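You operate a simulated robot arm through the tools that you are given. There is no shell and no other tool.

The job below is to be done with a simulated robot arm. You get a single attempt, and the scene is never put back.

Task
Zero the colour meter on the clear vial, then test the vial with the blue cap.
Fine: clear vial back to its white seat; the tested vial stays in the well.

It is judged by the outcome, as a careful person would: the job done as asked, and still so three seconds after it is handed in. It fails if anything else is knocked over, pushed out of place, dropped, spilled or broken. A push-on lid holds only when it is set on centred and level and pressed home; a screw cap is set on level and turned clockwise until tight.

Robot
A 6-joint arm with a two-finger parallel gripper, fixed in place. Base frame: the origin is on the floor under the middle of its stand, x ahead of it, y to its left, z up; the work surface is at about z = 860. Readings come in mm, rad, newtons and seconds.
With the tool pointing down near the work surface it reaches from about 580 to 940 mm from the base axis. Its first joint turns from -2.601 to 2.601 rad. Payload 3.43 kg.
The tool frame sits at the grasp point between the pads (the TCP): z along the fingers, y along the line on which they close. The tips reach 34 mm beyond it. Largest opening 128 mm; finger width 24, thickness 12; the body of the gripper, 48 by 130 mm, starts 96 mm behind the TCP.
Orientation is that of the tool frame in the base frame, as a unit quaternion [w, x, y, z]. With the fingers straight down and closing along the base's y, the tool's x points along the base's -x, its y along +y and its z along -z.

Tools
- The arm moves only by the tool step_arm. Its argument "steps" is a list of rows, each a list of 7 numbers: the shift along the base's x, y, z in mm, then the turn, a rotation vector about the base's x, y, z in rad, then the gripper command, from -1 (fully open) to 1 (shut), values between in proportion. In form: [[tx, ty, tz, rx, ry, rz, grip], ...]. A call has 1 to 20 rows; each row is the pose to reach, as a shift and turn from the pose commanded when the call began. Each row takes 0.2 s and may step no farther than 50 mm and 0.15 rad from the row before; otherwise, or with a gripper value out of range, the whole call is refused. A pose out of reach is approached as far as the arm can. The call stops where the force on the tool passes 60 N (or 10 N more than at its start, if that is more) or the arm is blocked; 0.2 s more then pass. The fingers move at their own pace (about 108 mm/s each) and stop on an object; they squeeze with about 44 N. The grip force told is the motor's: it shows also when the fingers shut on nothing. Time passes only in rows, and 0.2 s behind the last, so rows that repeat a pose let the fingers close. It gives the time, the measured TCP pose, the force on the tool (base axes), the opening and the grip force at its end, in the units of the frame above (readings bear some noise), with the torque about the TCP (base axes, N m) and any sound that the robot's microphone picked up.
- Cameras (640 x 400 px; columns grow to the right, rows downward): "scene" is fixed at [407.1, 655.5, 1648.3]; the picture's right is [-0.81, -0.58, 0.00], its down [-0.38, 0.53, -0.76] and it looks along [0.44, -0.62, -0.66] (base axes); focal length 365 px, centre (320, 200). "wrist" rides on the gripper at [76, -11, -160] in the tool frame; the picture's right is [0.15, 0.99, 0.00], its down [-0.88, 0.13, -0.46] and it looks along [-0.45, 0.07, 0.89] (tool axes); focal length 234 px, centre (320, 200). There is no depth. A picture from a camera that has moved, and an enlarged one, comes with that camera's place and axes in the base frame and with its lens. The place of the scene camera against the robot may be out by one fixed shift of up to 12 mm in any direction.
- get_image(camera): a new picture of that camera. No time passes.
- lift_body(by): slides the trunk up (or, below 0, down) by that many mm; the arm rides with it, the base frame stays. It gives what a move gives, with no picture.
- zoom(camera, box): a new picture of the part [left, top, right, bottom] of that camera's present view, enlarged. No time passes.
- close_job(): hands the job in; it is judged then, once.

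Nothing tells you positions but the pictures and the camera data. Unless the task says otherwise, let go and move clear before handing in.

The tools are called after "Request:" as a command line: name --pt "numbers of a row" for each row, then --argument value for the rest, lists and objects as JSON in quotes. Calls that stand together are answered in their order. step_arm: Moves the arm, as the interface text tells. Its arguments: {"type":"object","properties":{"steps":{"type":"array","items":{"type":"array","items":{"type":"number"}}}},"required":["steps"]} The other tools are called the same way: lift_body (by) moves the trunk up or down; get_image (camera) takes a picture; zoom (camera, box) takes an enlarged picture of a part of a camera's view; close_job () hands the job in.

At the start:

```text
time: 0.0
position: [802.5, 172.8, 1148.3]
ee_rot: [0.0, 0.0, 1.0, 0.0]
force: [0.1, 0.5, 0.0]
ft_torque: [0.02, 0.0, -0.01]
width: 128.0
grip_force: 0.1
trunk travel left (down, up): [-675.0, 35.0]
```

scene: 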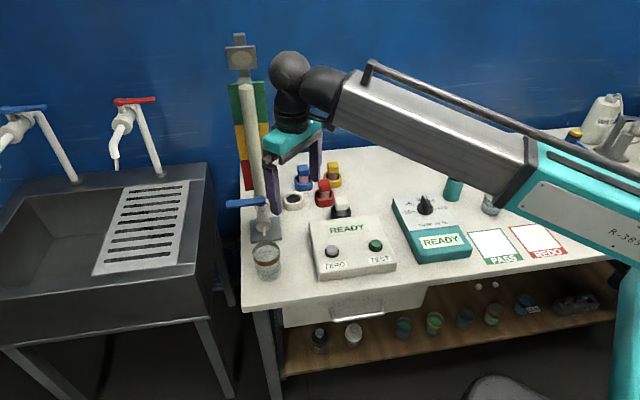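
wrist: 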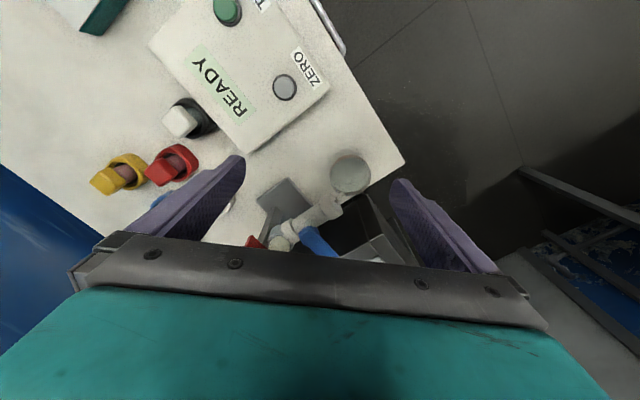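

I see a bench with a colour meter (READY, ZERO and TEST buttons), coloured vials and seats near it, and another device further right. I'll zoom in on the details before moving.

Request:
zoom --camera "scene" --box '[240, 150, 400, 290]'

Request:
zoom --camera "wrist" --box '[60, 0, 380, 240]'

Request:
zoom --camera "scene" --box '[380, 160, 580, 290]'

```text
2.86 times, centred on (320, 220) of scene
camera zoom: at [407.1, 655.5, 1648.3], right [-0.81, -0.58, 0.0], down [-0.38, 0.53, -0.76], along [0.44, -0.62, -0.66], focal length 1043 px, centre (320, 143)
```

zoom: 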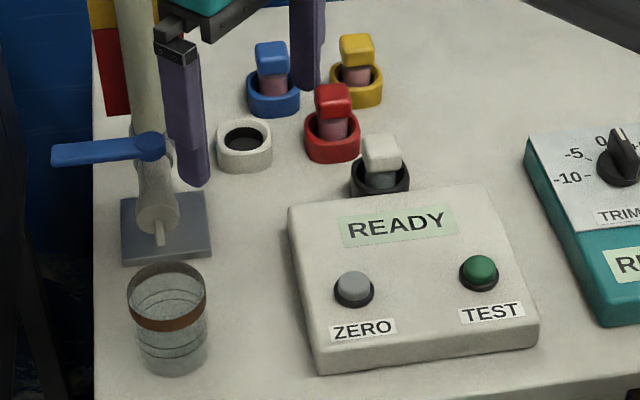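

```text
1.67 times, centred on (220, 120) of wrist
camera zoom: at [728.4, 161.7, 1307.5], right [-0.15, 0.99, 0.0], down [0.88, 0.13, 0.46], along [0.45, 0.07, -0.89], focal length 390 px, centre (487, 333)
```

zoom: 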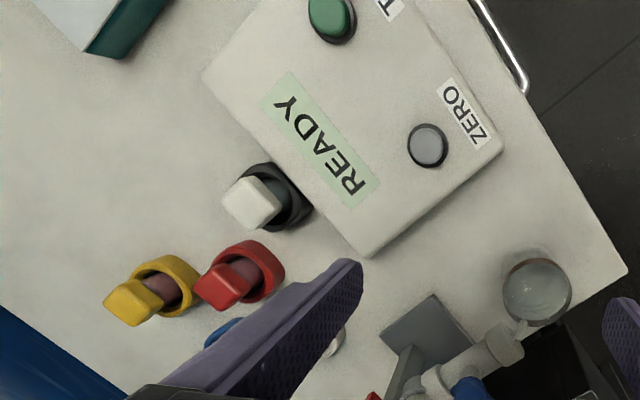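

```text
3.08 times, centred on (480, 225) of scene
camera zoom: at [407.1, 655.5, 1648.3], right [-0.81, -0.58, 0.0], down [-0.38, 0.53, -0.76], along [0.44, -0.62, -0.66], focal length 1123 px, centre (-172, 123)
```

zoom: 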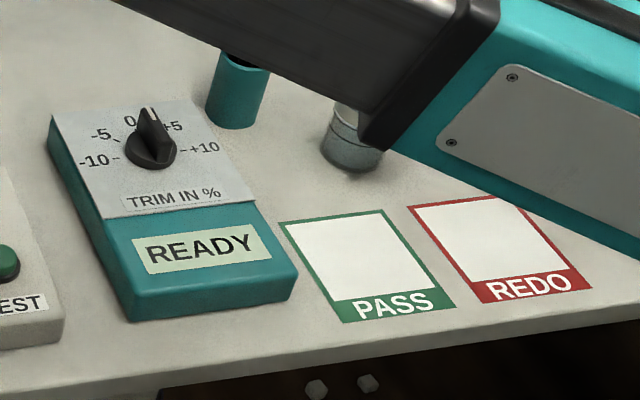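

The white-capped clear vial appears to be already in the black well at the meter's rear. The white seat is empty, and the blue, red and yellow vials stand in their own seats. I'll move back and to the right at height so the wrist camera can look over the vials and I can place them.

Request:
step_arm --pt "-25 -40 0 0 0 0 -1" --pt "-50 -80 0 0 0 0 -1" --pt "-75 -120 0 0 0 0 -1" --pt "-100 -160 0 0 0 0 -1" --pt "-110 -180 0 0 0 0 -1"

Request:
get_image --camera "wrist"

Request:
get_image --camera "scene"

```text
time: 0.9
position: [728.1, 48.7, 1148.3]
ee_rot: [0.007, 0.004, 1.0, 0.002]
force: [4.1, -4.0, -6.6]
ft_torque: [0.71, 0.16, 0.35]
width: 128.1
grip_force: 0.1
trunk travel left (down, up): [-675.0, 35.0]
stopped in row 4: the force on the tool passed its limit at 73 N (the readings are from after the stop); the commanded pose is now the measured one
```

```text
taken
camera wrist: at [650.5, 37.5, 1306.8], right [-0.14, 0.99, 0.0], down [0.88, 0.12, 0.47], along [0.46, 0.06, -0.88], focal length 234 px, centre (320, 200)
```

wrist: 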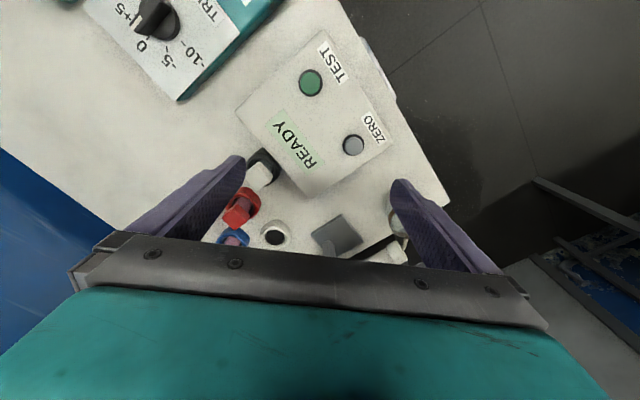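

```text
taken
```

scene: 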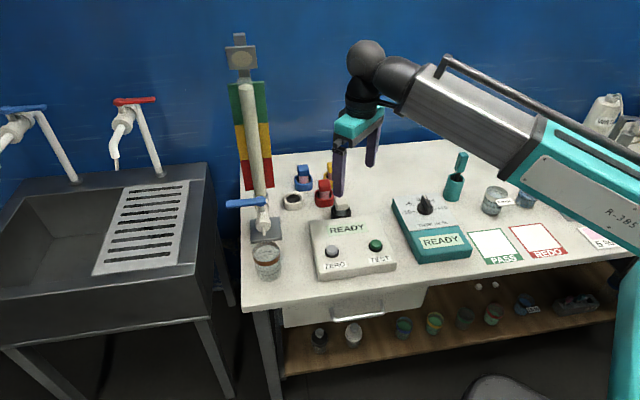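

The move tripped the force limit in mid-air. That looks like inertia from fast rows, because nothing is near the gripper and nothing on the bench has shifted. I'll go on more slowly, correct the small tilt, and look down from farther out over the vials.

Request:
step_arm --pt "5 -6 0 -0.001 0.004 0.002 -1" --pt "15 -18 0 -0.002 0.008 0.004 -1" --pt "27 -33 0 -0.004 0.014 0.008 -1" --pt "39 -48 0 -0.004 0.014 0.008 -1" --pt "51 -63 0 -0.004 0.014 0.008 -1" --pt "62 -77 0 -0.004 0.014 0.008 -1" --pt "70 -86 0 -0.004 0.014 0.008 -1" --pt "72 -88.7 0 -0.004 0.014 0.008 -1" --pt "72 -88.7 0 -0.004 0.014 0.008 -1"

Request:
get_image --camera "wrist"

```text
time: 2.9
position: [799.9, -40.4, 1148.6]
ee_rot: [-0.001, 0.001, 1.0, -0.001]
force: [-0.2, -0.2, 0.0]
ft_torque: [0.02, 0.0, 0.01]
width: 127.7
grip_force: 0.0
trunk travel left (down, up): [-675.0, 35.0]
```

```text
taken
camera wrist: at [725.3, -51.8, 1307.5], right [-0.15, 0.99, 0.0], down [0.88, 0.13, 0.45], along [0.45, 0.06, -0.89], focal length 234 px, centre (320, 200)
```

wrist: 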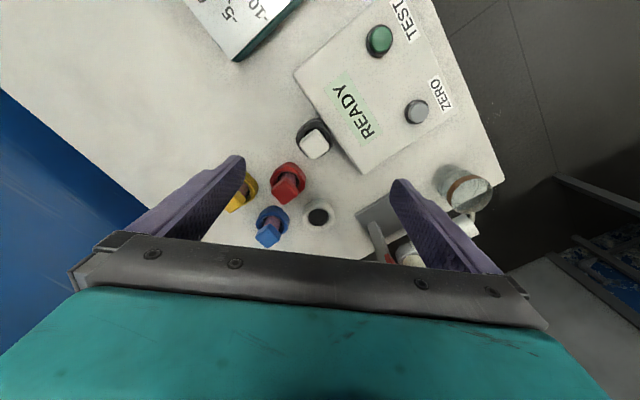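

It was only inertia, and the slower motion is clean. All the vials are now visible between the fingers, so I'll zoom in to measure them.

Request:
zoom --camera "wrist" --box '[220, 90, 380, 260]'

Request:
zoom --camera "wrist" --box '[290, 0, 510, 180]'

```text
2.35 times, centred on (300, 175) of wrist
camera zoom: at [725.3, -51.8, 1307.5], right [-0.15, 0.99, 0.0], down [0.88, 0.13, 0.45], along [0.45, 0.06, -0.89], focal length 551 px, centre (367, 259)
```

zoom: 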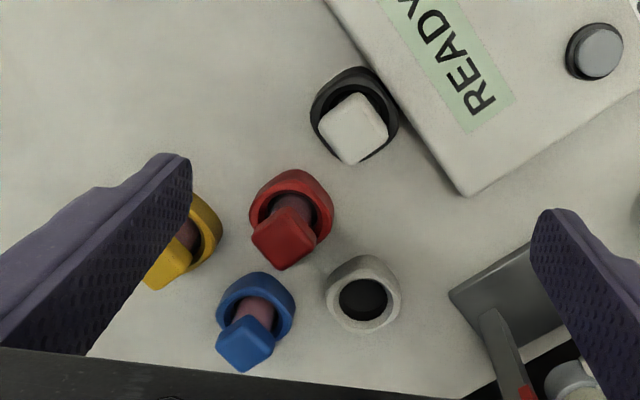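

```text
2.22 times, centred on (400, 90) of wrist
camera zoom: at [725.3, -51.8, 1307.5], right [-0.15, 0.99, 0.0], down [0.88, 0.13, 0.45], along [0.45, 0.06, -0.89], focal length 520 px, centre (142, 444)
```

zoom: 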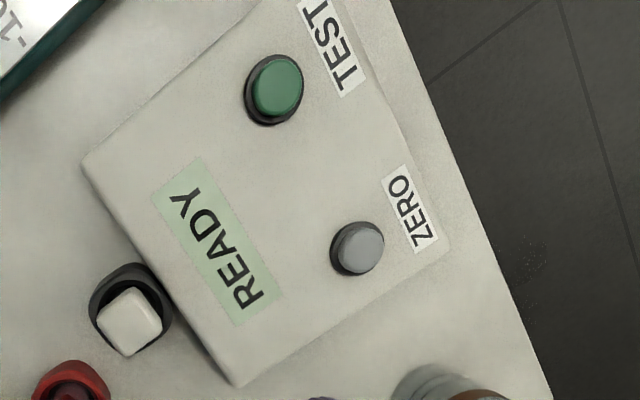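

The positions from this view, in mm, are:

| Item | x | y |
|---|---|---|
| Well with clear vial | 811 | -49 |
| White seat | 979 | -17 |
| Blue vial | 995 | -112 |
| Red vial | 905 | -89 |
| ZERO button | 747 | 112 |
| TEST button | 659 | 27 |

Before pressing ZERO I'll check the clear vial and the buttons closely.

Request:
zoom --camera "scene" --box '[305, 190, 405, 285]'

Request:
zoom --camera "scene" --box '[270, 150, 360, 220]'

```text
4.21 times, centred on (355, 238) of scene
camera zoom: at [407.1, 655.5, 1648.3], right [-0.81, -0.58, 0.0], down [-0.38, 0.53, -0.76], along [0.44, -0.62, -0.66], focal length 1537 px, centre (173, 42)
```

zoom: 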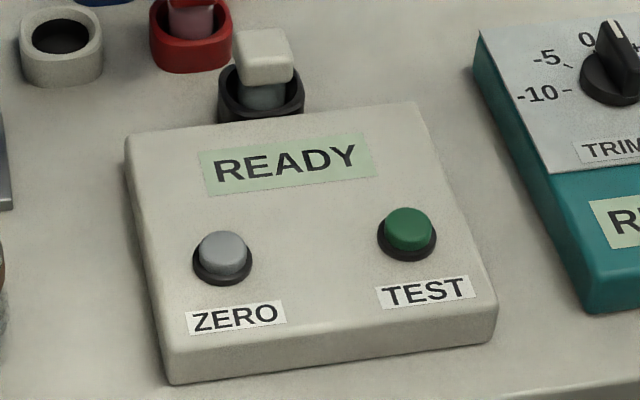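

```text
5.71 times, centred on (315, 185) of scene
camera zoom: at [407.1, 655.5, 1648.3], right [-0.81, -0.58, 0.0], down [-0.38, 0.53, -0.76], along [0.44, -0.62, -0.66], focal length 2086 px, centre (349, 286)
```

zoom: 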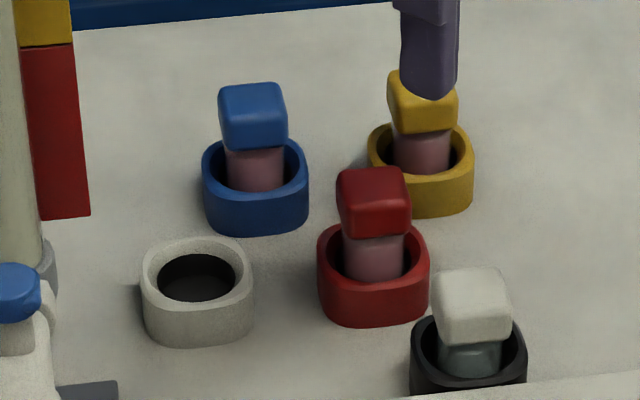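

The clear vial stands upright in the well. The caps are square and roughly aligned with the bench, which is turned about 45° in the base frame. I'll hover over ZERO with open fingers to refine its position.

Request:
step_arm --pt "-3 8 0 0 0 0 -1" --pt "-9 24 0 0 0 0 -1" --pt "-16 42 0 0 0 0 -1" --pt "-22 60 0 0 0 0 -1" --pt "-29 78 0 0 0 0 -1" --pt "-36 96 0 0 0 0 -1" --pt "-42 114 0 0 0 0 -1" --pt "-48 132 0 0 0 0 -1" --pt "-53 146 -5 0 0 0 -1" --pt "-53 150 -18 0 0 0 -1" --pt "-53 150 -36 0 0 0 -1" --pt "-53 150 -54 0 0 0 -1" --pt "-53 150 -72 0 0 0 -1" --pt "-53 150 -90 0 0 0 -1" --pt "-53 150 -108 0 0 0 -1" --pt "-53 150 -126 0 0 0 -1" --pt "-53 150 -140 0 0 0 -1" --pt "-53 150 -148 0 0 0 -1" --pt "-53 150 -148 0 0 0 -1"

Request:
get_image --camera "wrist"

```text
time: 6.9
position: [747.6, 110.0, 999.6]
ee_rot: [-0.002, 0.001, 1.0, -0.001]
force: [-0.6, -0.1, -0.5]
ft_torque: [-0.01, 0.01, 0.02]
width: 127.8
grip_force: 0.1
trunk travel left (down, up): [-675.0, 35.0]
```

```text
taken
camera wrist: at [671.3, 98.6, 1159.8], right [-0.15, 0.99, 0.0], down [0.88, 0.13, 0.45], along [0.45, 0.06, -0.89], focal length 234 px, centre (320, 200)
```

wrist: 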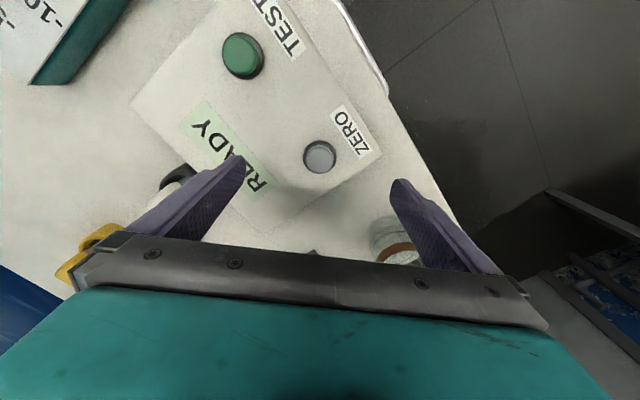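

ZERO triangulates to (747, 111) with its top at z ≈ 903, and TEST to (660, 25). I'll close the fingers and lower to just above ZERO.

Request:
step_arm --pt "0 1 0 0 0 0 1" --pt "0 1 0 0 0 0 1" --pt "0 1 0 0 0 0 1" --pt "0 1 0 0 0 0 1" --pt "0 1 -10 0 0 0 1" --pt "0 1 -25 0 0 0 1" --pt "0 1 -40 0 0 0 1" --pt "0 1 -50 0 0 0 1" --pt "0 1 -55 0 0 0 1" --pt "0 1 -55 0 0 0 1"

Request:
zoom --camera "scene" --box '[290, 170, 410, 290]'

Request:
get_image --camera "wrist"

```text
time: 9.1
position: [745.9, 110.4, 946.0]
ee_rot: [-0.001, 0.0, 1.0, -0.001]
force: [1.6, 0.8, 3.4]
ft_torque: [0.03, -0.07, 0.03]
width: 0.0
grip_force: 32.6
trunk travel left (down, up): [-675.0, 35.0]
heard: click
```

```text
3.33 times, centred on (350, 230) of scene
camera zoom: at [407.1, 655.5, 1648.3], right [-0.81, -0.58, 0.0], down [-0.38, 0.53, -0.76], along [0.44, -0.62, -0.66], focal length 1217 px, centre (220, 100)
```

zoom: 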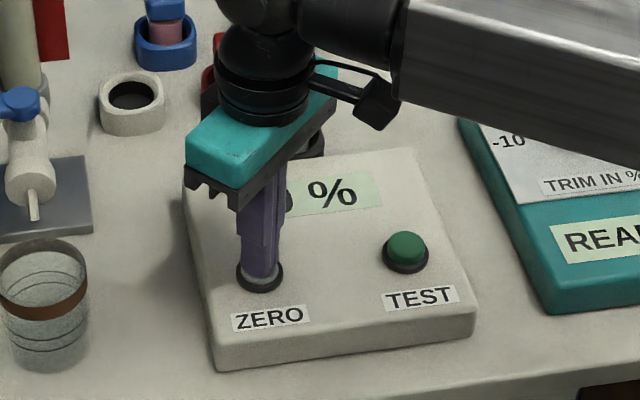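

```text
taken
camera wrist: at [671.4, 99.0, 1105.1], right [-0.15, 0.99, 0.0], down [0.88, 0.13, 0.45], along [0.45, 0.07, -0.89], focal length 234 px, centre (320, 200)
```

wrist: 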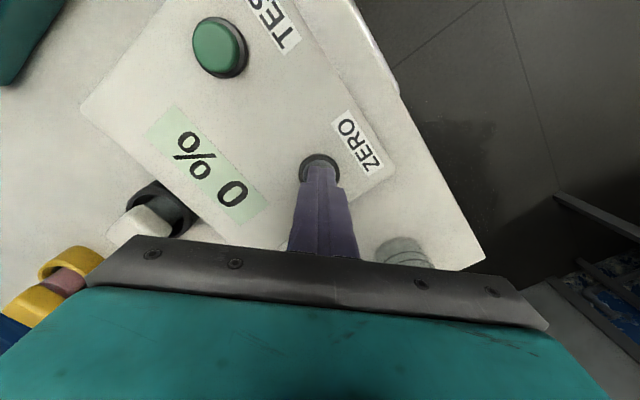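

The meter clicked and now shows "0 %", so it is zeroed. I'll rise and move above the clear vial at (811, -48). On the way I'll turn the tool -45° so the fingers close on flat cap faces along the meter's rear edge.

Request:
step_arm --pt "0 0 5 0 0 0 1" --pt "0 0 20 0 0 0 1" --pt "0 0 40 0 0 0 1" --pt "0 0 60 0 0 0 1" --pt "0 0 80 0 0 0 1" --pt "0 0 100 0 0 0 1" --pt "0 0 120 0 0 0 1" --pt "3 -8 135 0 0 -0.03 1" --pt "9 -22 142 0 0 -0.11 1" --pt "15 -38 144 0 0 -0.19 1" --pt "22 -54 144 0 0 -0.27 1" --pt "29 -70 144 0 0 -0.35 0.5" --pt "36 -87 144 0 0 -0.43 0" --pt "43 -104 144 0 0 -0.51 -0.25" --pt "50 -121 144 0 0 -0.59 -0.25" --pt "56 -136 144 0 0 -0.67 -0.25" --pt "61 -148 144 0 0 -0.74 -0.25" --pt "65 -156 144 0 0 -0.78 -0.25" --pt "65 -158 144 0 0 -0.785 -0.25" --pt "65 -158 144 0 0 -0.785 -0.25"

Request:
get_image --camera "wrist"

Request:
get_image --camera "scene"

```text
time: 13.3
position: [811.5, -47.9, 1089.5]
ee_rot: [-0.001, 0.383, 0.924, 0.0]
force: [0.3, -0.7, -0.1]
ft_torque: [-0.03, 0.03, 0.0]
width: 80.1
grip_force: 0.0
trunk travel left (down, up): [-675.0, 35.0]
```

```text
taken
camera wrist: at [750.8, -2.6, 1249.1], right [0.6, 0.8, 0.0], down [0.72, -0.53, 0.45], along [0.36, -0.27, -0.89], focal length 234 px, centre (320, 200)
```

wrist: 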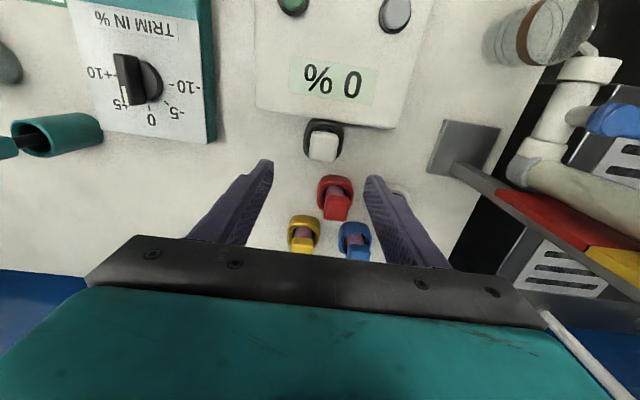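

```text
taken
```

scene: 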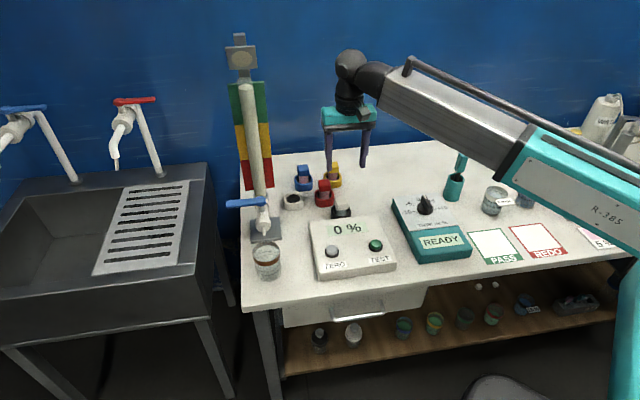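

The yaw now matches the meter, and every vial is in view. I'll zoom to check cap angles and positions.

Request:
zoom --camera "wrist" --box '[260, 110, 420, 270]'

```text
2.50 times, centred on (340, 190) of wrist
camera zoom: at [750.8, -2.6, 1249.1], right [0.6, 0.8, 0.0], down [0.72, -0.53, 0.45], along [0.36, -0.27, -0.89], focal length 585 px, centre (270, 225)
```

zoom: 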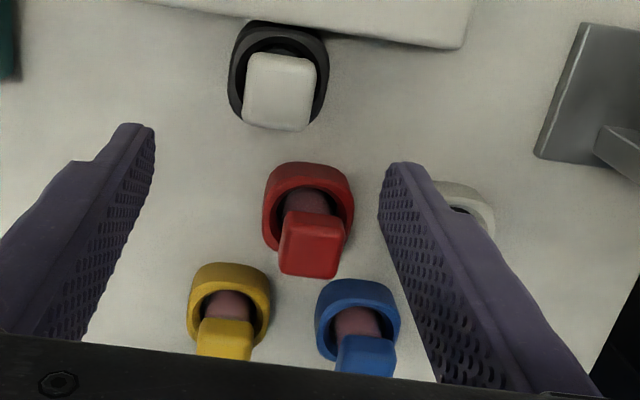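

Request:
zoom --camera "wrist" --box '[295, 110, 355, 150]'

Request:
zoom --camera "wrist" --box '[300, 160, 400, 270]'

```text
10.00 times, centred on (325, 130) of wrist
camera zoom: at [750.8, -2.6, 1249.1], right [0.6, 0.8, 0.0], down [0.72, -0.53, 0.45], along [0.36, -0.27, -0.89], focal length 2342 px, centre (270, 900)
```

zoom: 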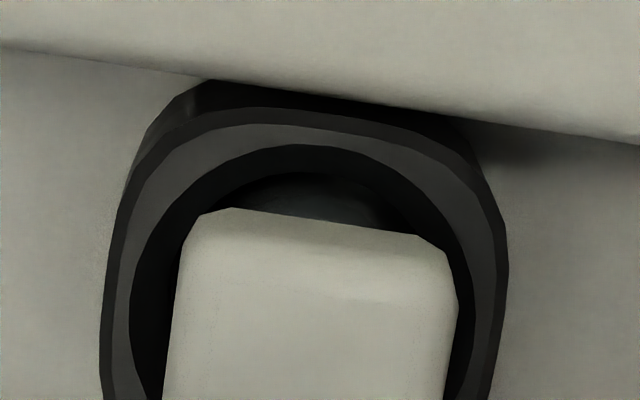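

```text
3.64 times, centred on (350, 215) of wrist
camera zoom: at [750.8, -2.6, 1249.1], right [0.6, 0.8, 0.0], down [0.72, -0.53, 0.45], along [0.36, -0.27, -0.89], focal length 852 px, centre (211, 146)
```

zoom: 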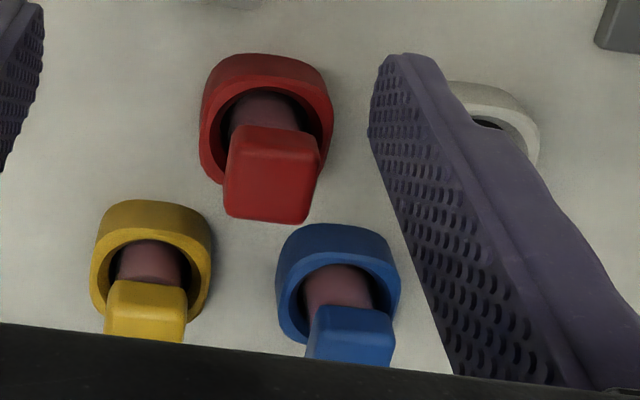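

The caps are aligned with the tool to within about a degree. The clear cap sits about 6 mm toward +y of my TCP, so I'll correct for that and lower partway to re-measure.

Request:
step_arm --pt "0.5 3 -8 0 0 0 -0.25" --pt "1 6 -24 0 0 0 -0.25" --pt "1 6 -42 0 0 0 -0.25" --pt "1 6 -58 0 0 0 -0.25" --pt "1 6 -70 0 0 0 -0.25" --pt "1 6 -74 0 0 0 -0.25" --pt "1 6 -74 0 0 0 -0.25"

Request:
get_image --camera "wrist"

Request:
zoom --camera "wrist" --box '[240, 90, 400, 190]'

Request:
zoom --camera "scene" --box '[290, 130, 400, 230]'

```text
time: 14.9
position: [811.4, -41.9, 1015.2]
ee_rot: [-0.001, 0.383, 0.924, 0.0]
force: [0.4, -0.1, 0.1]
ft_torque: [0.03, 0.01, 0.02]
width: 80.0
grip_force: 0.0
trunk travel left (down, up): [-675.0, 35.0]
```

```text
taken
camera wrist: at [751.9, 3.3, 1175.1], right [0.6, 0.8, 0.0], down [0.72, -0.53, 0.45], along [0.36, -0.27, -0.89], focal length 234 px, centre (320, 200)
```

wrist: 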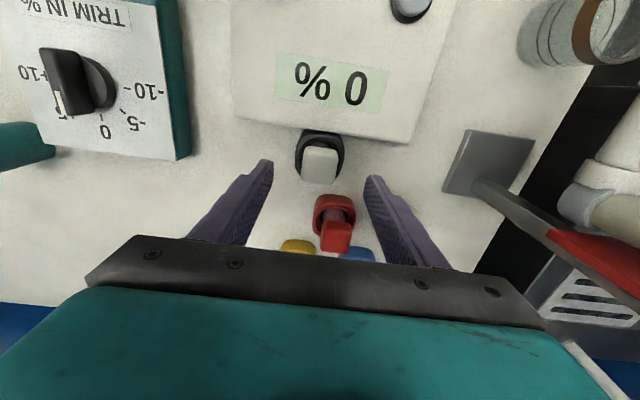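

```text
4.00 times, centred on (320, 140) of wrist
camera zoom: at [751.9, 3.3, 1175.1], right [0.6, 0.8, 0.0], down [0.72, -0.53, 0.45], along [0.36, -0.27, -0.89], focal length 937 px, centre (320, 440)
```

zoom: 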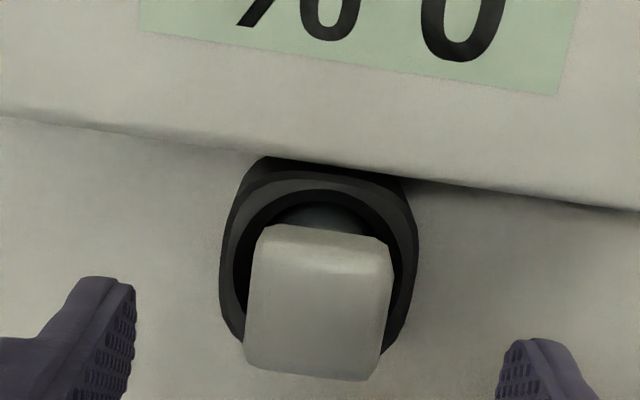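

```text
4.00 times, centred on (345, 180) of scene
camera zoom: at [407.1, 655.5, 1648.3], right [-0.81, -0.58, 0.0], down [-0.38, 0.53, -0.76], along [0.44, -0.62, -0.66], focal length 1460 px, centre (220, 280)
```

zoom: 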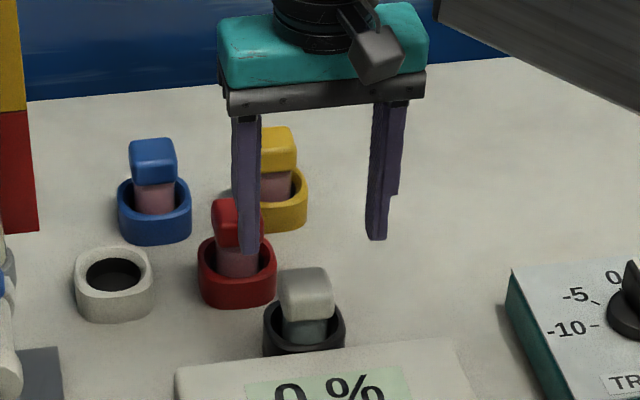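

The fingers are centred on the clear cap, whose top is around z ≈ 957. I'll lower to TCP z ≈ 945, which keeps the tips above the well rim, and then check before closing.

Request:
step_arm --pt "0 0 -6 0 0 0 -0.25" --pt "0 0 -18 0 0 0 -0.25" --pt "0 0 -32 0 0 0 -0.25" --pt "0 0 -46 0 0 0 -0.25" --pt "0 0 -58 0 0 0 -0.25" --pt "0 0 -67 0 0 0 -0.25" --pt "0 0 -70 0 0 0 -0.25" --pt "0 0 -70 0 0 0 -0.25"

Request:
zoom --camera "wrist" --box '[220, 90, 420, 250]'

Request:
zoom --camera "scene" --box '[290, 150, 400, 240]'

```text
time: 16.7
position: [811.7, -41.8, 944.7]
ee_rot: [-0.001, 0.383, 0.924, 0.0]
force: [0.6, -0.7, 0.2]
ft_torque: [0.03, 0.01, 0.04]
width: 80.0
grip_force: 0.0
trunk travel left (down, up): [-675.0, 35.0]
```

```text
2.50 times, centred on (320, 170) of wrist
camera zoom: at [752.4, 3.5, 1105.0], right [0.6, 0.8, 0.0], down [0.72, -0.53, 0.45], along [0.36, -0.27, -0.89], focal length 585 px, centre (320, 275)
```

zoom: 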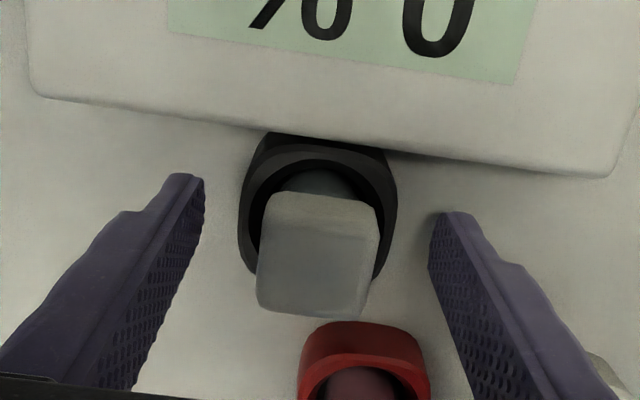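

```text
4.44 times, centred on (345, 195) of scene
camera zoom: at [407.1, 655.5, 1648.3], right [-0.81, -0.58, 0.0], down [-0.38, 0.53, -0.76], along [0.44, -0.62, -0.66], focal length 1623 px, centre (209, 222)
```

zoom: 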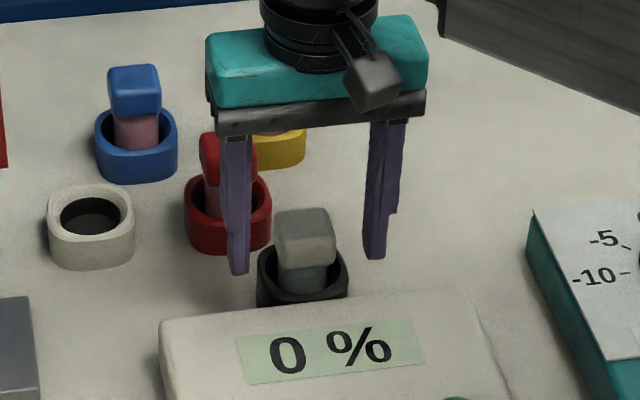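

The cap sits midway between the fingers, with the tips near its lower edge and clear of the rim. I'll close on it.

Request:
step_arm --pt "0 0 0 0 0 0 0.2" --pt "0 0 0 0 0 0 1" --pt "0 0 0 0 0 0 1" --pt "0 0 0 0 0 0 1" --pt "0 0 0 0 0 0 1"

Request:
zoom --camera "wrist" --box '[220, 90, 420, 250]'

```text
time: 17.9
position: [813.3, -41.6, 945.5]
ee_rot: [-0.002, 0.383, 0.924, 0.0]
force: [0.3, -0.6, 0.1]
ft_torque: [-0.01, -0.02, -0.02]
width: 36.8
grip_force: 44.1
trunk travel left (down, up): [-675.0, 35.0]
```

```text
2.50 times, centred on (320, 170) of wrist
camera zoom: at [752.5, 3.6, 1105.1], right [0.6, 0.8, 0.0], down [0.72, -0.53, 0.45], along [0.36, -0.27, -0.89], focal length 585 px, centre (320, 275)
```

zoom: 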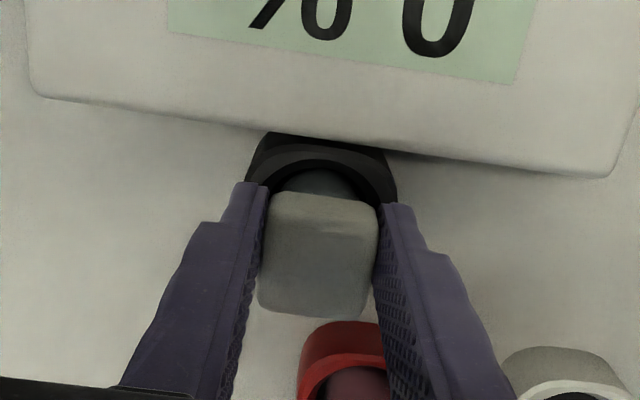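

The clear vial is held, with the cap 36.8 mm wide and the TCP seated at about (813, -42, 945). I'll lift it straight up, well clear of the other caps.

Request:
step_arm --pt "0 0 3 0 0 0 1" --pt "0 0 10 0 0 0 1" --pt "0 0 20 0 0 0 1" --pt "0 0 32 0 0 0 1" --pt "0 0 46 0 0 0 1" --pt "0 0 60 0 0 0 1" --pt "0 0 75 0 0 0 1" --pt "0 0 90 0 0 0 1" --pt "0 0 103 0 0 0 1" --pt "0 0 112 0 0 0 1" --pt "0 0 115 0 0 0 1" --pt "0 0 115 0 0 0 1"

Request:
get_image --camera "wrist"

Request:
get_image --camera "scene"

```text
time: 20.5
position: [812.4, -42.4, 1058.5]
ee_rot: [-0.002, 0.382, 0.924, 0.0]
force: [-0.5, 1.1, -0.8]
ft_torque: [-0.02, 0.0, 0.0]
width: 36.7
grip_force: 43.6
trunk travel left (down, up): [-675.0, 35.0]
```

```text
taken
camera wrist: at [751.8, 3.2, 1220.1], right [0.6, 0.8, 0.0], down [0.72, -0.53, 0.45], along [0.36, -0.27, -0.89], focal length 234 px, centre (320, 200)
```

wrist: 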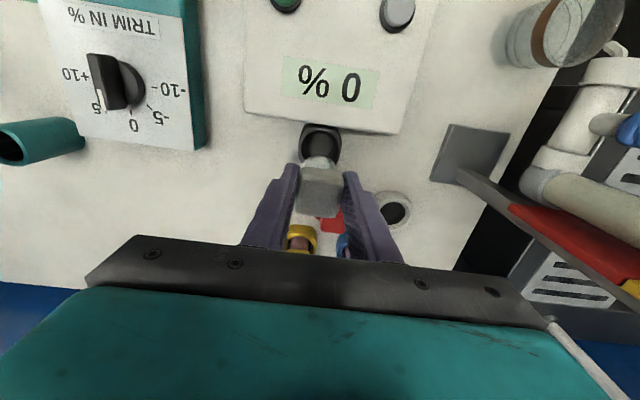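

```text
taken
```

scene: 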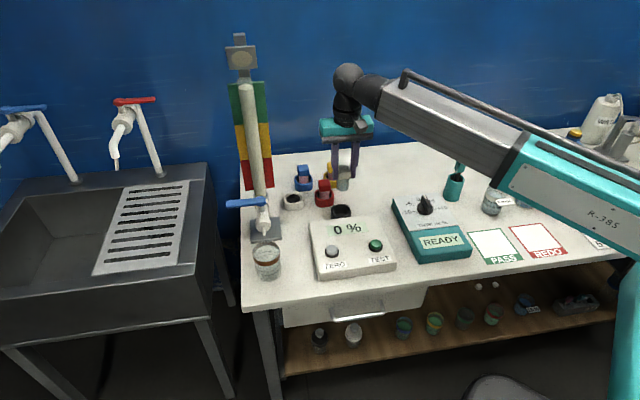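

Request:
zoom --camera "scene" --box '[275, 110, 395, 230]'

Request:
zoom --camera "wrist" --box '[260, 110, 440, 250]'

```text
3.33 times, centred on (335, 170) of scene
camera zoom: at [407.1, 655.5, 1648.3], right [-0.81, -0.58, 0.0], down [-0.38, 0.53, -0.76], along [0.44, -0.62, -0.66], focal length 1217 px, centre (270, 300)
```

zoom: 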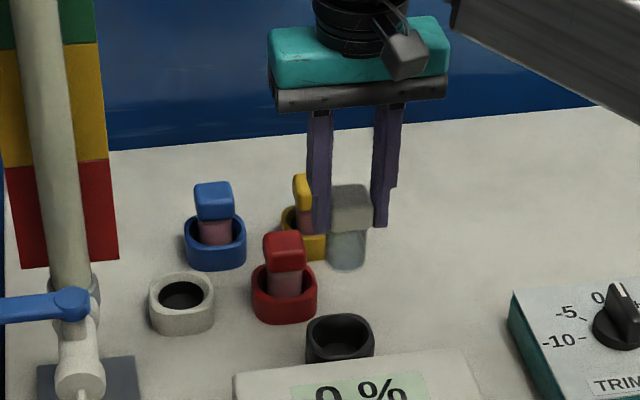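

```text
2.86 times, centred on (350, 180) of wrist
camera zoom: at [751.8, 3.2, 1220.1], right [0.6, 0.8, 0.0], down [0.72, -0.53, 0.45], along [0.36, -0.27, -0.89], focal length 669 px, centre (234, 257)
```

zoom: 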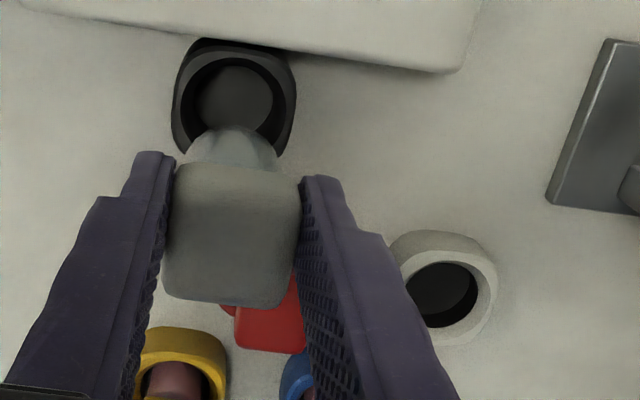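

The vial came out cleanly. The white seat measures about (978, -16). I'll carry the vial toward it at height and watch how far the arm reaches.

Request:
step_arm --pt "4 0.6 0 0 0 0 1" --pt "13 2 0 0 0 0 1" --pt "26 4 0 0 0 0 1" --pt "40 6 0 0 0 0 1" --pt "54 8 0 0 0 0 1" --pt "68 10 0 0 0 0 1" --pt "82 12 0 0 0 0 1" --pt "96 14 0 0 0 0 1" --pt "108 16 0 0 0 0 1" --pt "116 18 0 0 0 0 1" --pt "120 19 0 0 0 0 1" --pt "120 19 0 0 0 0 1"

Request:
get_image --camera "wrist"

Request:
get_image --camera "scene"

```text
time: 23.1
position: [931.4, -22.4, 1059.9]
ee_rot: [-0.002, 0.383, 0.924, 0.0]
force: [0.2, 0.1, -0.7]
ft_torque: [0.02, -0.02, 0.01]
width: 37.0
grip_force: 44.0
trunk travel left (down, up): [-675.0, 35.0]
```

```text
taken
camera wrist: at [872.2, 23.2, 1219.9], right [0.6, 0.8, 0.0], down [0.72, -0.53, 0.45], along [0.36, -0.27, -0.89], focal length 234 px, centre (320, 200)
```

wrist: 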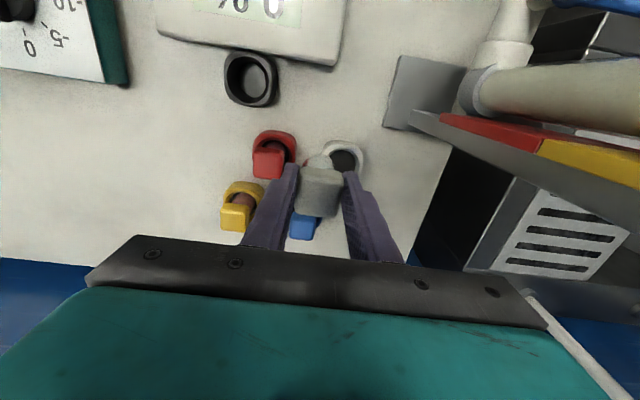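

```text
taken
```

scene: 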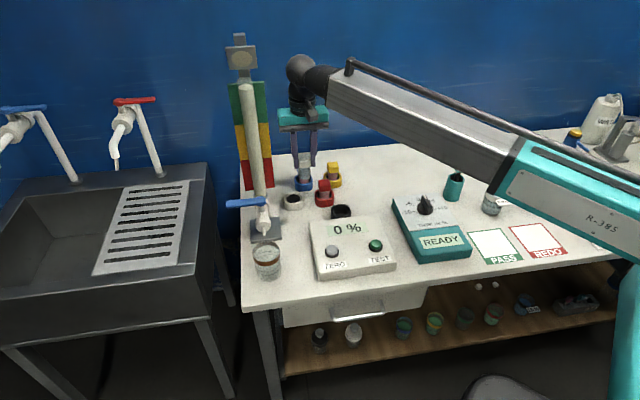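

The arm reaches 931 mm without trouble. The plate and pole are about 90 mm to the side, and the gripper stays clear of them. I'll go on to the seat in small rows and see whether it gets there.

Request:
step_arm --pt "3 0.5 0 0 0 0 1" --pt "9 1.5 0 0 0 0 1" --pt "17 3 0 0 0 0 1" --pt "25 4.5 0 0 0 0 1" --pt "32 5.5 0 0 0 0 1" --pt "37 6.5 0 0 0 0 1" --pt "39 7 0 0 0 0 1" --pt "39 7 0 0 0 0 1"

Request:
get_image --camera "wrist"

Request:
zoom --camera "scene" --box '[220, 80, 360, 230]'

```text
time: 24.9
position: [939.5, -17.2, 1057.8]
ee_rot: [-0.001, 0.383, 0.924, 0.0]
force: [0.7, 0.3, -0.4]
ft_torque: [0.02, -0.01, 0.03]
width: 36.8
grip_force: 43.8
out of reach, approached as far as the arm can: row 3, 4, 5, 6, 7, 8
trunk travel left (down, up): [-675.0, 35.0]
```

```text
taken
camera wrist: at [879.1, 27.9, 1217.6], right [0.6, 0.8, 0.0], down [0.72, -0.53, 0.45], along [0.36, -0.27, -0.89], focal length 234 px, centre (320, 200)
```

wrist: 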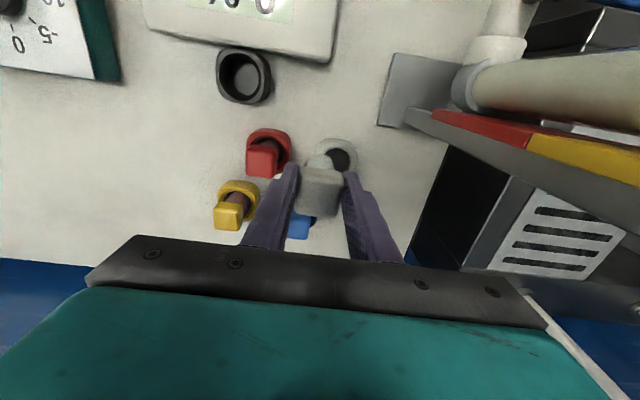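

```text
2.67 times, centred on (290, 155) of scene
camera zoom: at [407.1, 655.5, 1648.3], right [-0.81, -0.58, 0.0], down [-0.38, 0.53, -0.76], along [0.44, -0.62, -0.66], focal length 974 px, centre (400, 320)
```

zoom: 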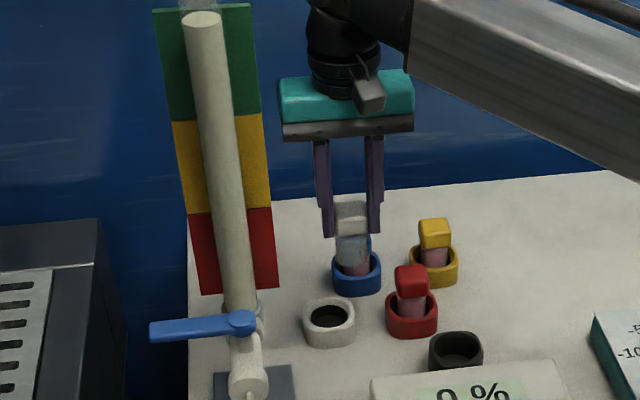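

The arm stops at about 940 mm with the tool vertical, short of the white seat at 978 mm. To get there I need to tilt the tool along its closing axis. The safe choice is to close across the meter (the other cap faces) and tilt away from the pole. I'll put the vial back in the well and re-grip it that way, starting with a step back.

Request:
step_arm --pt "-5 -1 0 0 0 0 1" --pt "-15 -2 0 0 0 0 1" --pt "-28 -4 0 0 0 0 1" --pt "-42 -6 0 0 0 0 1" --pt "-54 -8 0 0 0 0 1" --pt "-60 -9 0 0 0 0 1" --pt "-60 -9 0 0 0 0 1"

```text
time: 26.5
position: [879.7, -26.3, 1058.0]
ee_rot: [-0.001, 0.382, 0.924, -0.001]
force: [1.2, -0.2, -1.3]
ft_torque: [0.01, 0.02, -0.01]
width: 36.8
grip_force: 44.4
trunk travel left (down, up): [-675.0, 35.0]
```

Commands run from the measured pose. I'll go back over the well and look before lowering.

Request:
step_arm --pt "-5 -1.2 0 0 0 0 1" --pt "-15 -3.5 0 0 0 0 1" --pt "-28 -6.5 0 0 0 0 1" --pt "-42 -9.8 0 0 0 0 1" --pt "-54 -12.6 0 0 0 0 1" --pt "-63 -14.7 0 0 0 0 1" --pt "-66.8 -15.6 0 0 0 0 1" --pt "-66.8 -15.6 -10 0 0 0 1" --pt "-66.8 -15.6 -24 0 0 0 1" --pt "-66.8 -15.6 -38 0 0 0 1" --pt "-66.8 -15.6 -48 0 0 0 1" --pt "-66.8 -15.6 -52 0 0 0 1" --pt "-66.8 -15.6 -52 0 0 0 1"

Request:
zoom --camera "wrist" --box '[240, 70, 400, 190]'

Request:
zoom --camera "scene" --box '[290, 150, 400, 240]'

```text
time: 29.3
position: [813.6, -42.3, 1005.8]
ee_rot: [-0.002, 0.383, 0.924, 0.0]
force: [0.3, -0.1, -0.5]
ft_torque: [-0.02, 0.02, 0.0]
width: 36.6
grip_force: 44.3
trunk travel left (down, up): [-675.0, 35.0]
```

```text
3.33 times, centred on (320, 130) of wrist
camera zoom: at [753.6, 3.8, 1165.6], right [0.6, 0.8, 0.0], down [0.72, -0.53, 0.45], along [0.36, -0.27, -0.89], focal length 781 px, centre (320, 433)
```

zoom: 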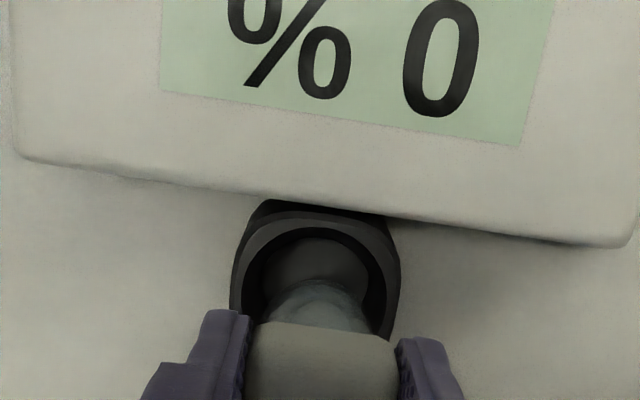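

```text
4.44 times, centred on (345, 195) of scene
camera zoom: at [407.1, 655.5, 1648.3], right [-0.81, -0.58, 0.0], down [-0.38, 0.53, -0.76], along [0.44, -0.62, -0.66], focal length 1623 px, centre (209, 222)
```

zoom: 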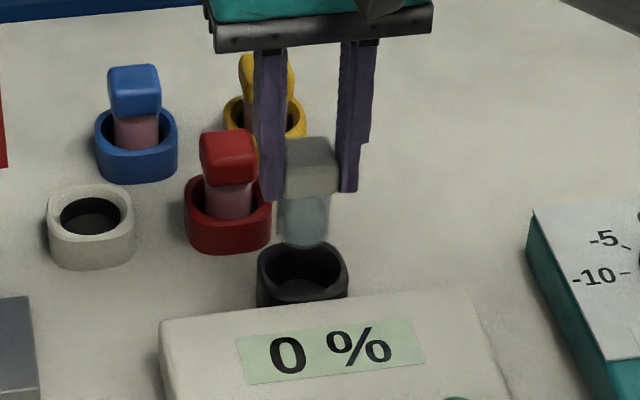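

The vial is over the well. I'll lower it gently back to its seated height, and I won't release until the readings look right.

Request:
step_arm --pt "0 0 -5 0 0 0 1" --pt "0 0 -14 0 0 0 1" --pt "0 0 -24 0 0 0 1" --pt "0 0 -34 0 0 0 1" --pt "0 0 -43 0 0 0 1" --pt "0 0 -50 0 0 0 1" --pt "0 0 -55 0 0 0 1" --pt "0 0 -58 0 0 0 1" --pt "0 0 -60 0 0 0 1" --pt "0 0 -60 0 0 0 1"

Request:
zoom --camera "scene" --box '[290, 150, 400, 240]'

```text
time: 31.5
position: [813.8, -40.7, 946.0]
ee_rot: [-0.002, 0.382, 0.924, 0.0]
force: [-1.0, 0.0, -0.4]
ft_torque: [0.03, -0.03, 0.02]
width: 36.9
grip_force: 44.2
trunk travel left (down, up): [-675.0, 35.0]
```

```text
4.44 times, centred on (345, 195) of scene
camera zoom: at [407.1, 655.5, 1648.3], right [-0.81, -0.58, 0.0], down [-0.38, 0.53, -0.76], along [0.44, -0.62, -0.66], focal length 1623 px, centre (209, 222)
```

zoom: 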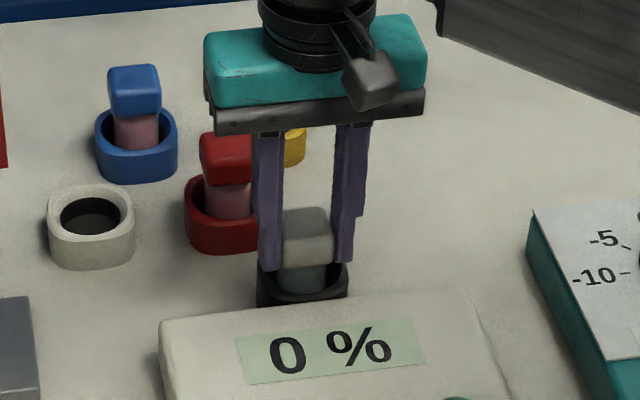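

Request:
step_arm --pt "0 0 -0.5 0 0 0 1" --pt "0 0 -1 0 0 0 1" --pt "0 0 -1 0 0 0 1"

```text
time: 32.3
position: [813.5, -40.3, 945.3]
ee_rot: [-0.001, 0.382, 0.924, -0.001]
force: [1.3, 0.5, 5.0]
ft_torque: [0.05, -0.14, -0.02]
width: 36.7
grip_force: 43.9
trunk travel left (down, up): [-675.0, 35.0]
```

Contact force is 5 N, so the vial is seated. I'll release, rise straight up, then yaw +90° well clear of everything.

Request:
step_arm --pt "0 0 0 0 0 0 0.3" --pt "0 0 0 0 0 0 -0.1" --pt "0 0 0 0 0 0 -0.1" --pt "0 0 5 0 0 0 -0.1" --pt "0 0 16 0 0 0 -0.1" --pt "0 0 32 0 0 0 -0.1" --pt "0 0 50 0 0 0 -0.1" --pt "0 0 68 0 0 0 -0.1" --pt "0 0 86 0 0 0 -0.1" --pt "0 0 104 0 0 0 -0.1" --pt "0 0 118 0 0 0 -0.1" --pt "0 0 125 0 0 0 -0.1" --pt "0 0 125 0 0 0 -0.1"

Request:
zoom --camera "scene" --box '[290, 130, 400, 240]'

```text
time: 35.1
position: [813.8, -40.8, 1069.0]
ee_rot: [-0.002, 0.383, 0.924, 0.0]
force: [0.2, 0.3, -0.3]
ft_torque: [0.01, 0.02, -0.02]
width: 70.2
grip_force: 0.2
trunk travel left (down, up): [-675.0, 35.0]
```

```text
3.64 times, centred on (345, 185) of scene
camera zoom: at [407.1, 655.5, 1648.3], right [-0.81, -0.58, 0.0], down [-0.38, 0.53, -0.76], along [0.44, -0.62, -0.66], focal length 1328 px, centre (229, 254)
```

zoom: 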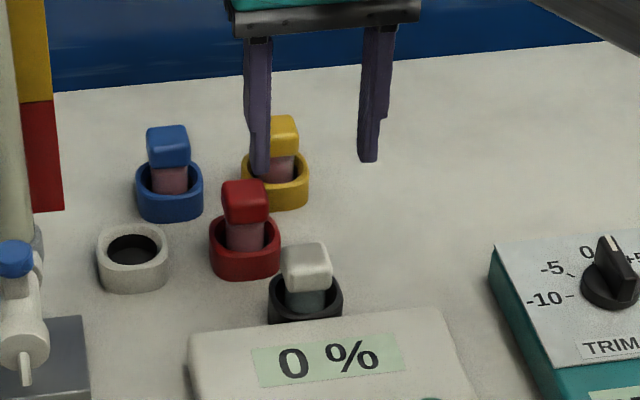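

The clear vial is upright in the well again and the display still reads 0 %. Now the +90° yaw.

Request:
step_arm --pt "0 0 0 0 0 0.04 -0.1" --pt "0 0 0 0 0 0.13 -0.1" --pt "0 0 0 0 0 0.23 -0.1" --pt "0 0 0 0 0 0.33 -0.1" --pt "0 0 0 0 0 0.43 -0.1" --pt "0 0 0 0 0 0.53 -0.1" --pt "0 0 0 0 0 0.63 -0.1" --pt "0 0 0 0 0 0.73 -0.1" --pt "0 0 0 0 0 0.83 -0.1" --pt "0 0 0 0 0 0.93 -0.1" --pt "0 0 0 0 0 1.03 -0.1" --pt "0 0 0 0 0 1.13 -0.1" --pt "0 0 0 0 0 1.23 -0.1" --pt "0 0 0 0 0 1.33 -0.1" --pt "0 0 0 0 0 1.43 -0.1" --pt "0 0 0 0 0 1.52 -0.1" --pt "0 0 0 0 0 1.5708 -0.1" --pt "0 0 0 0 0 1.5708 -0.1"

Request:
get_image --camera "wrist"

```text
time: 38.9
position: [814.8, -42.3, 1070.0]
ee_rot: [0.0, -0.384, 0.923, 0.0]
force: [0.1, -0.4, 0.0]
ft_torque: [0.0, 0.01, 0.01]
width: 70.2
grip_force: 0.1
trunk travel left (down, up): [-675.0, 35.0]
```

```text
taken
camera wrist: at [768.9, -102.9, 1229.8], right [-0.8, 0.6, 0.0], down [0.53, 0.72, 0.45], along [0.27, 0.36, -0.89], focal length 234 px, centre (320, 200)
```

wrist: 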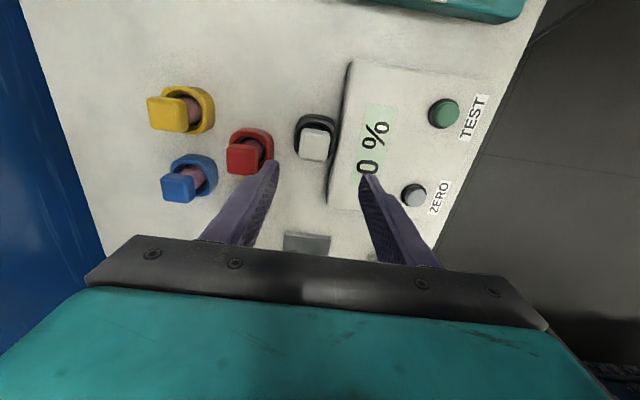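

The view is good, with the fingers now closing across the meter. I'll tilt the tool by 0.35 rad so the fingers lean toward +d1 and the wrist sits back.

Request:
step_arm --pt "0 0 0 0.02 -0.02 0 -0.1" --pt "0 0 0 0.07 -0.07 0 -0.1" --pt "0 0 0 0.12 -0.12 0 -0.1" --pt "0 0 0 0.17 -0.17 0 -0.1" --pt "0 0 0 0.22 -0.22 0 -0.1" --pt "0 0 0 0.2475 -0.2475 0 -0.1" --pt "0 0 0 0.2475 -0.2475 0 -0.1"

Request:
get_image --camera "wrist"

Request:
get_image --camera "scene"

```text
time: 40.5
position: [814.2, -40.3, 1070.7]
ee_rot: [0.16, -0.377, 0.91, 0.065]
force: [-0.2, 0.7, 0.2]
ft_torque: [0.02, -0.05, 0.0]
width: 70.1
grip_force: 0.0
trunk travel left (down, up): [-675.0, 35.0]
```

```text
taken
camera wrist: at [733.3, -138.6, 1194.0], right [-0.8, 0.6, -0.05], down [0.38, 0.57, 0.73], along [0.47, 0.56, -0.68], focal length 234 px, centre (320, 200)
```

wrist: 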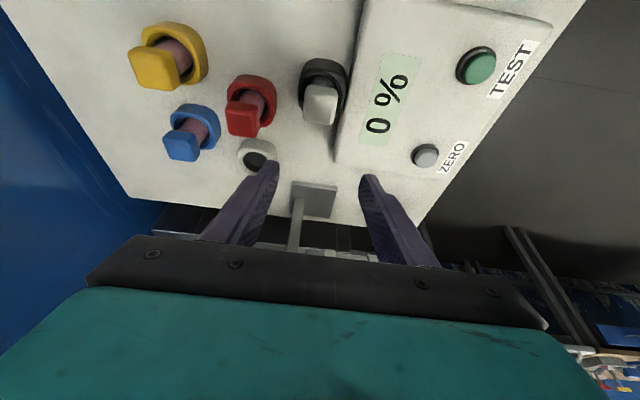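

```text
taken
```

scene: 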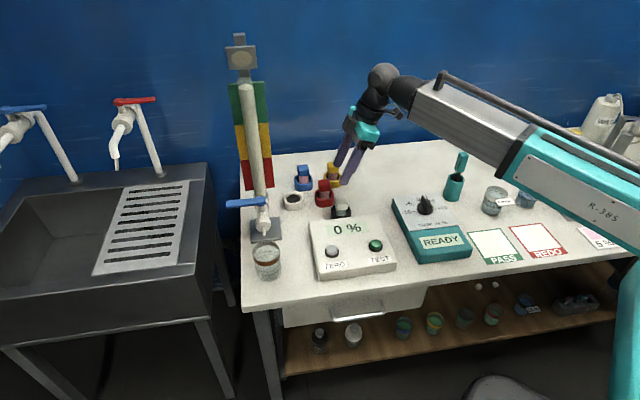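

Request:
zoom --camera "wrist" --box '[280, 40, 380, 140]'

Request:
zoom --camera "wrist" --box '[120, 10, 300, 190]'

```text
4.00 times, centred on (330, 90) of wrist
camera zoom: at [733.3, -138.6, 1194.0], right [-0.8, 0.6, -0.05], down [0.38, 0.57, 0.73], along [0.47, 0.56, -0.68], focal length 937 px, centre (280, 640)
```

zoom: 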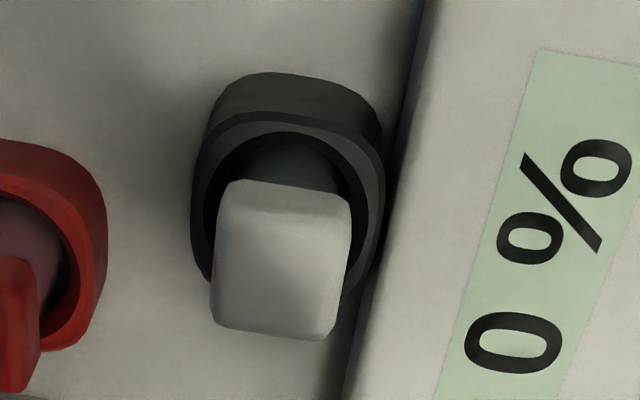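

```text
2.22 times, centred on (210, 100) of wrist
camera zoom: at [733.3, -138.6, 1194.0], right [-0.8, 0.6, -0.05], down [0.38, 0.57, 0.73], along [0.47, 0.56, -0.68], focal length 520 px, centre (564, 422)
```

zoom: 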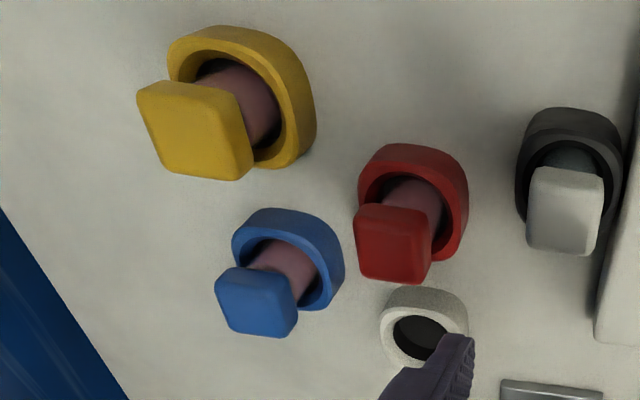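

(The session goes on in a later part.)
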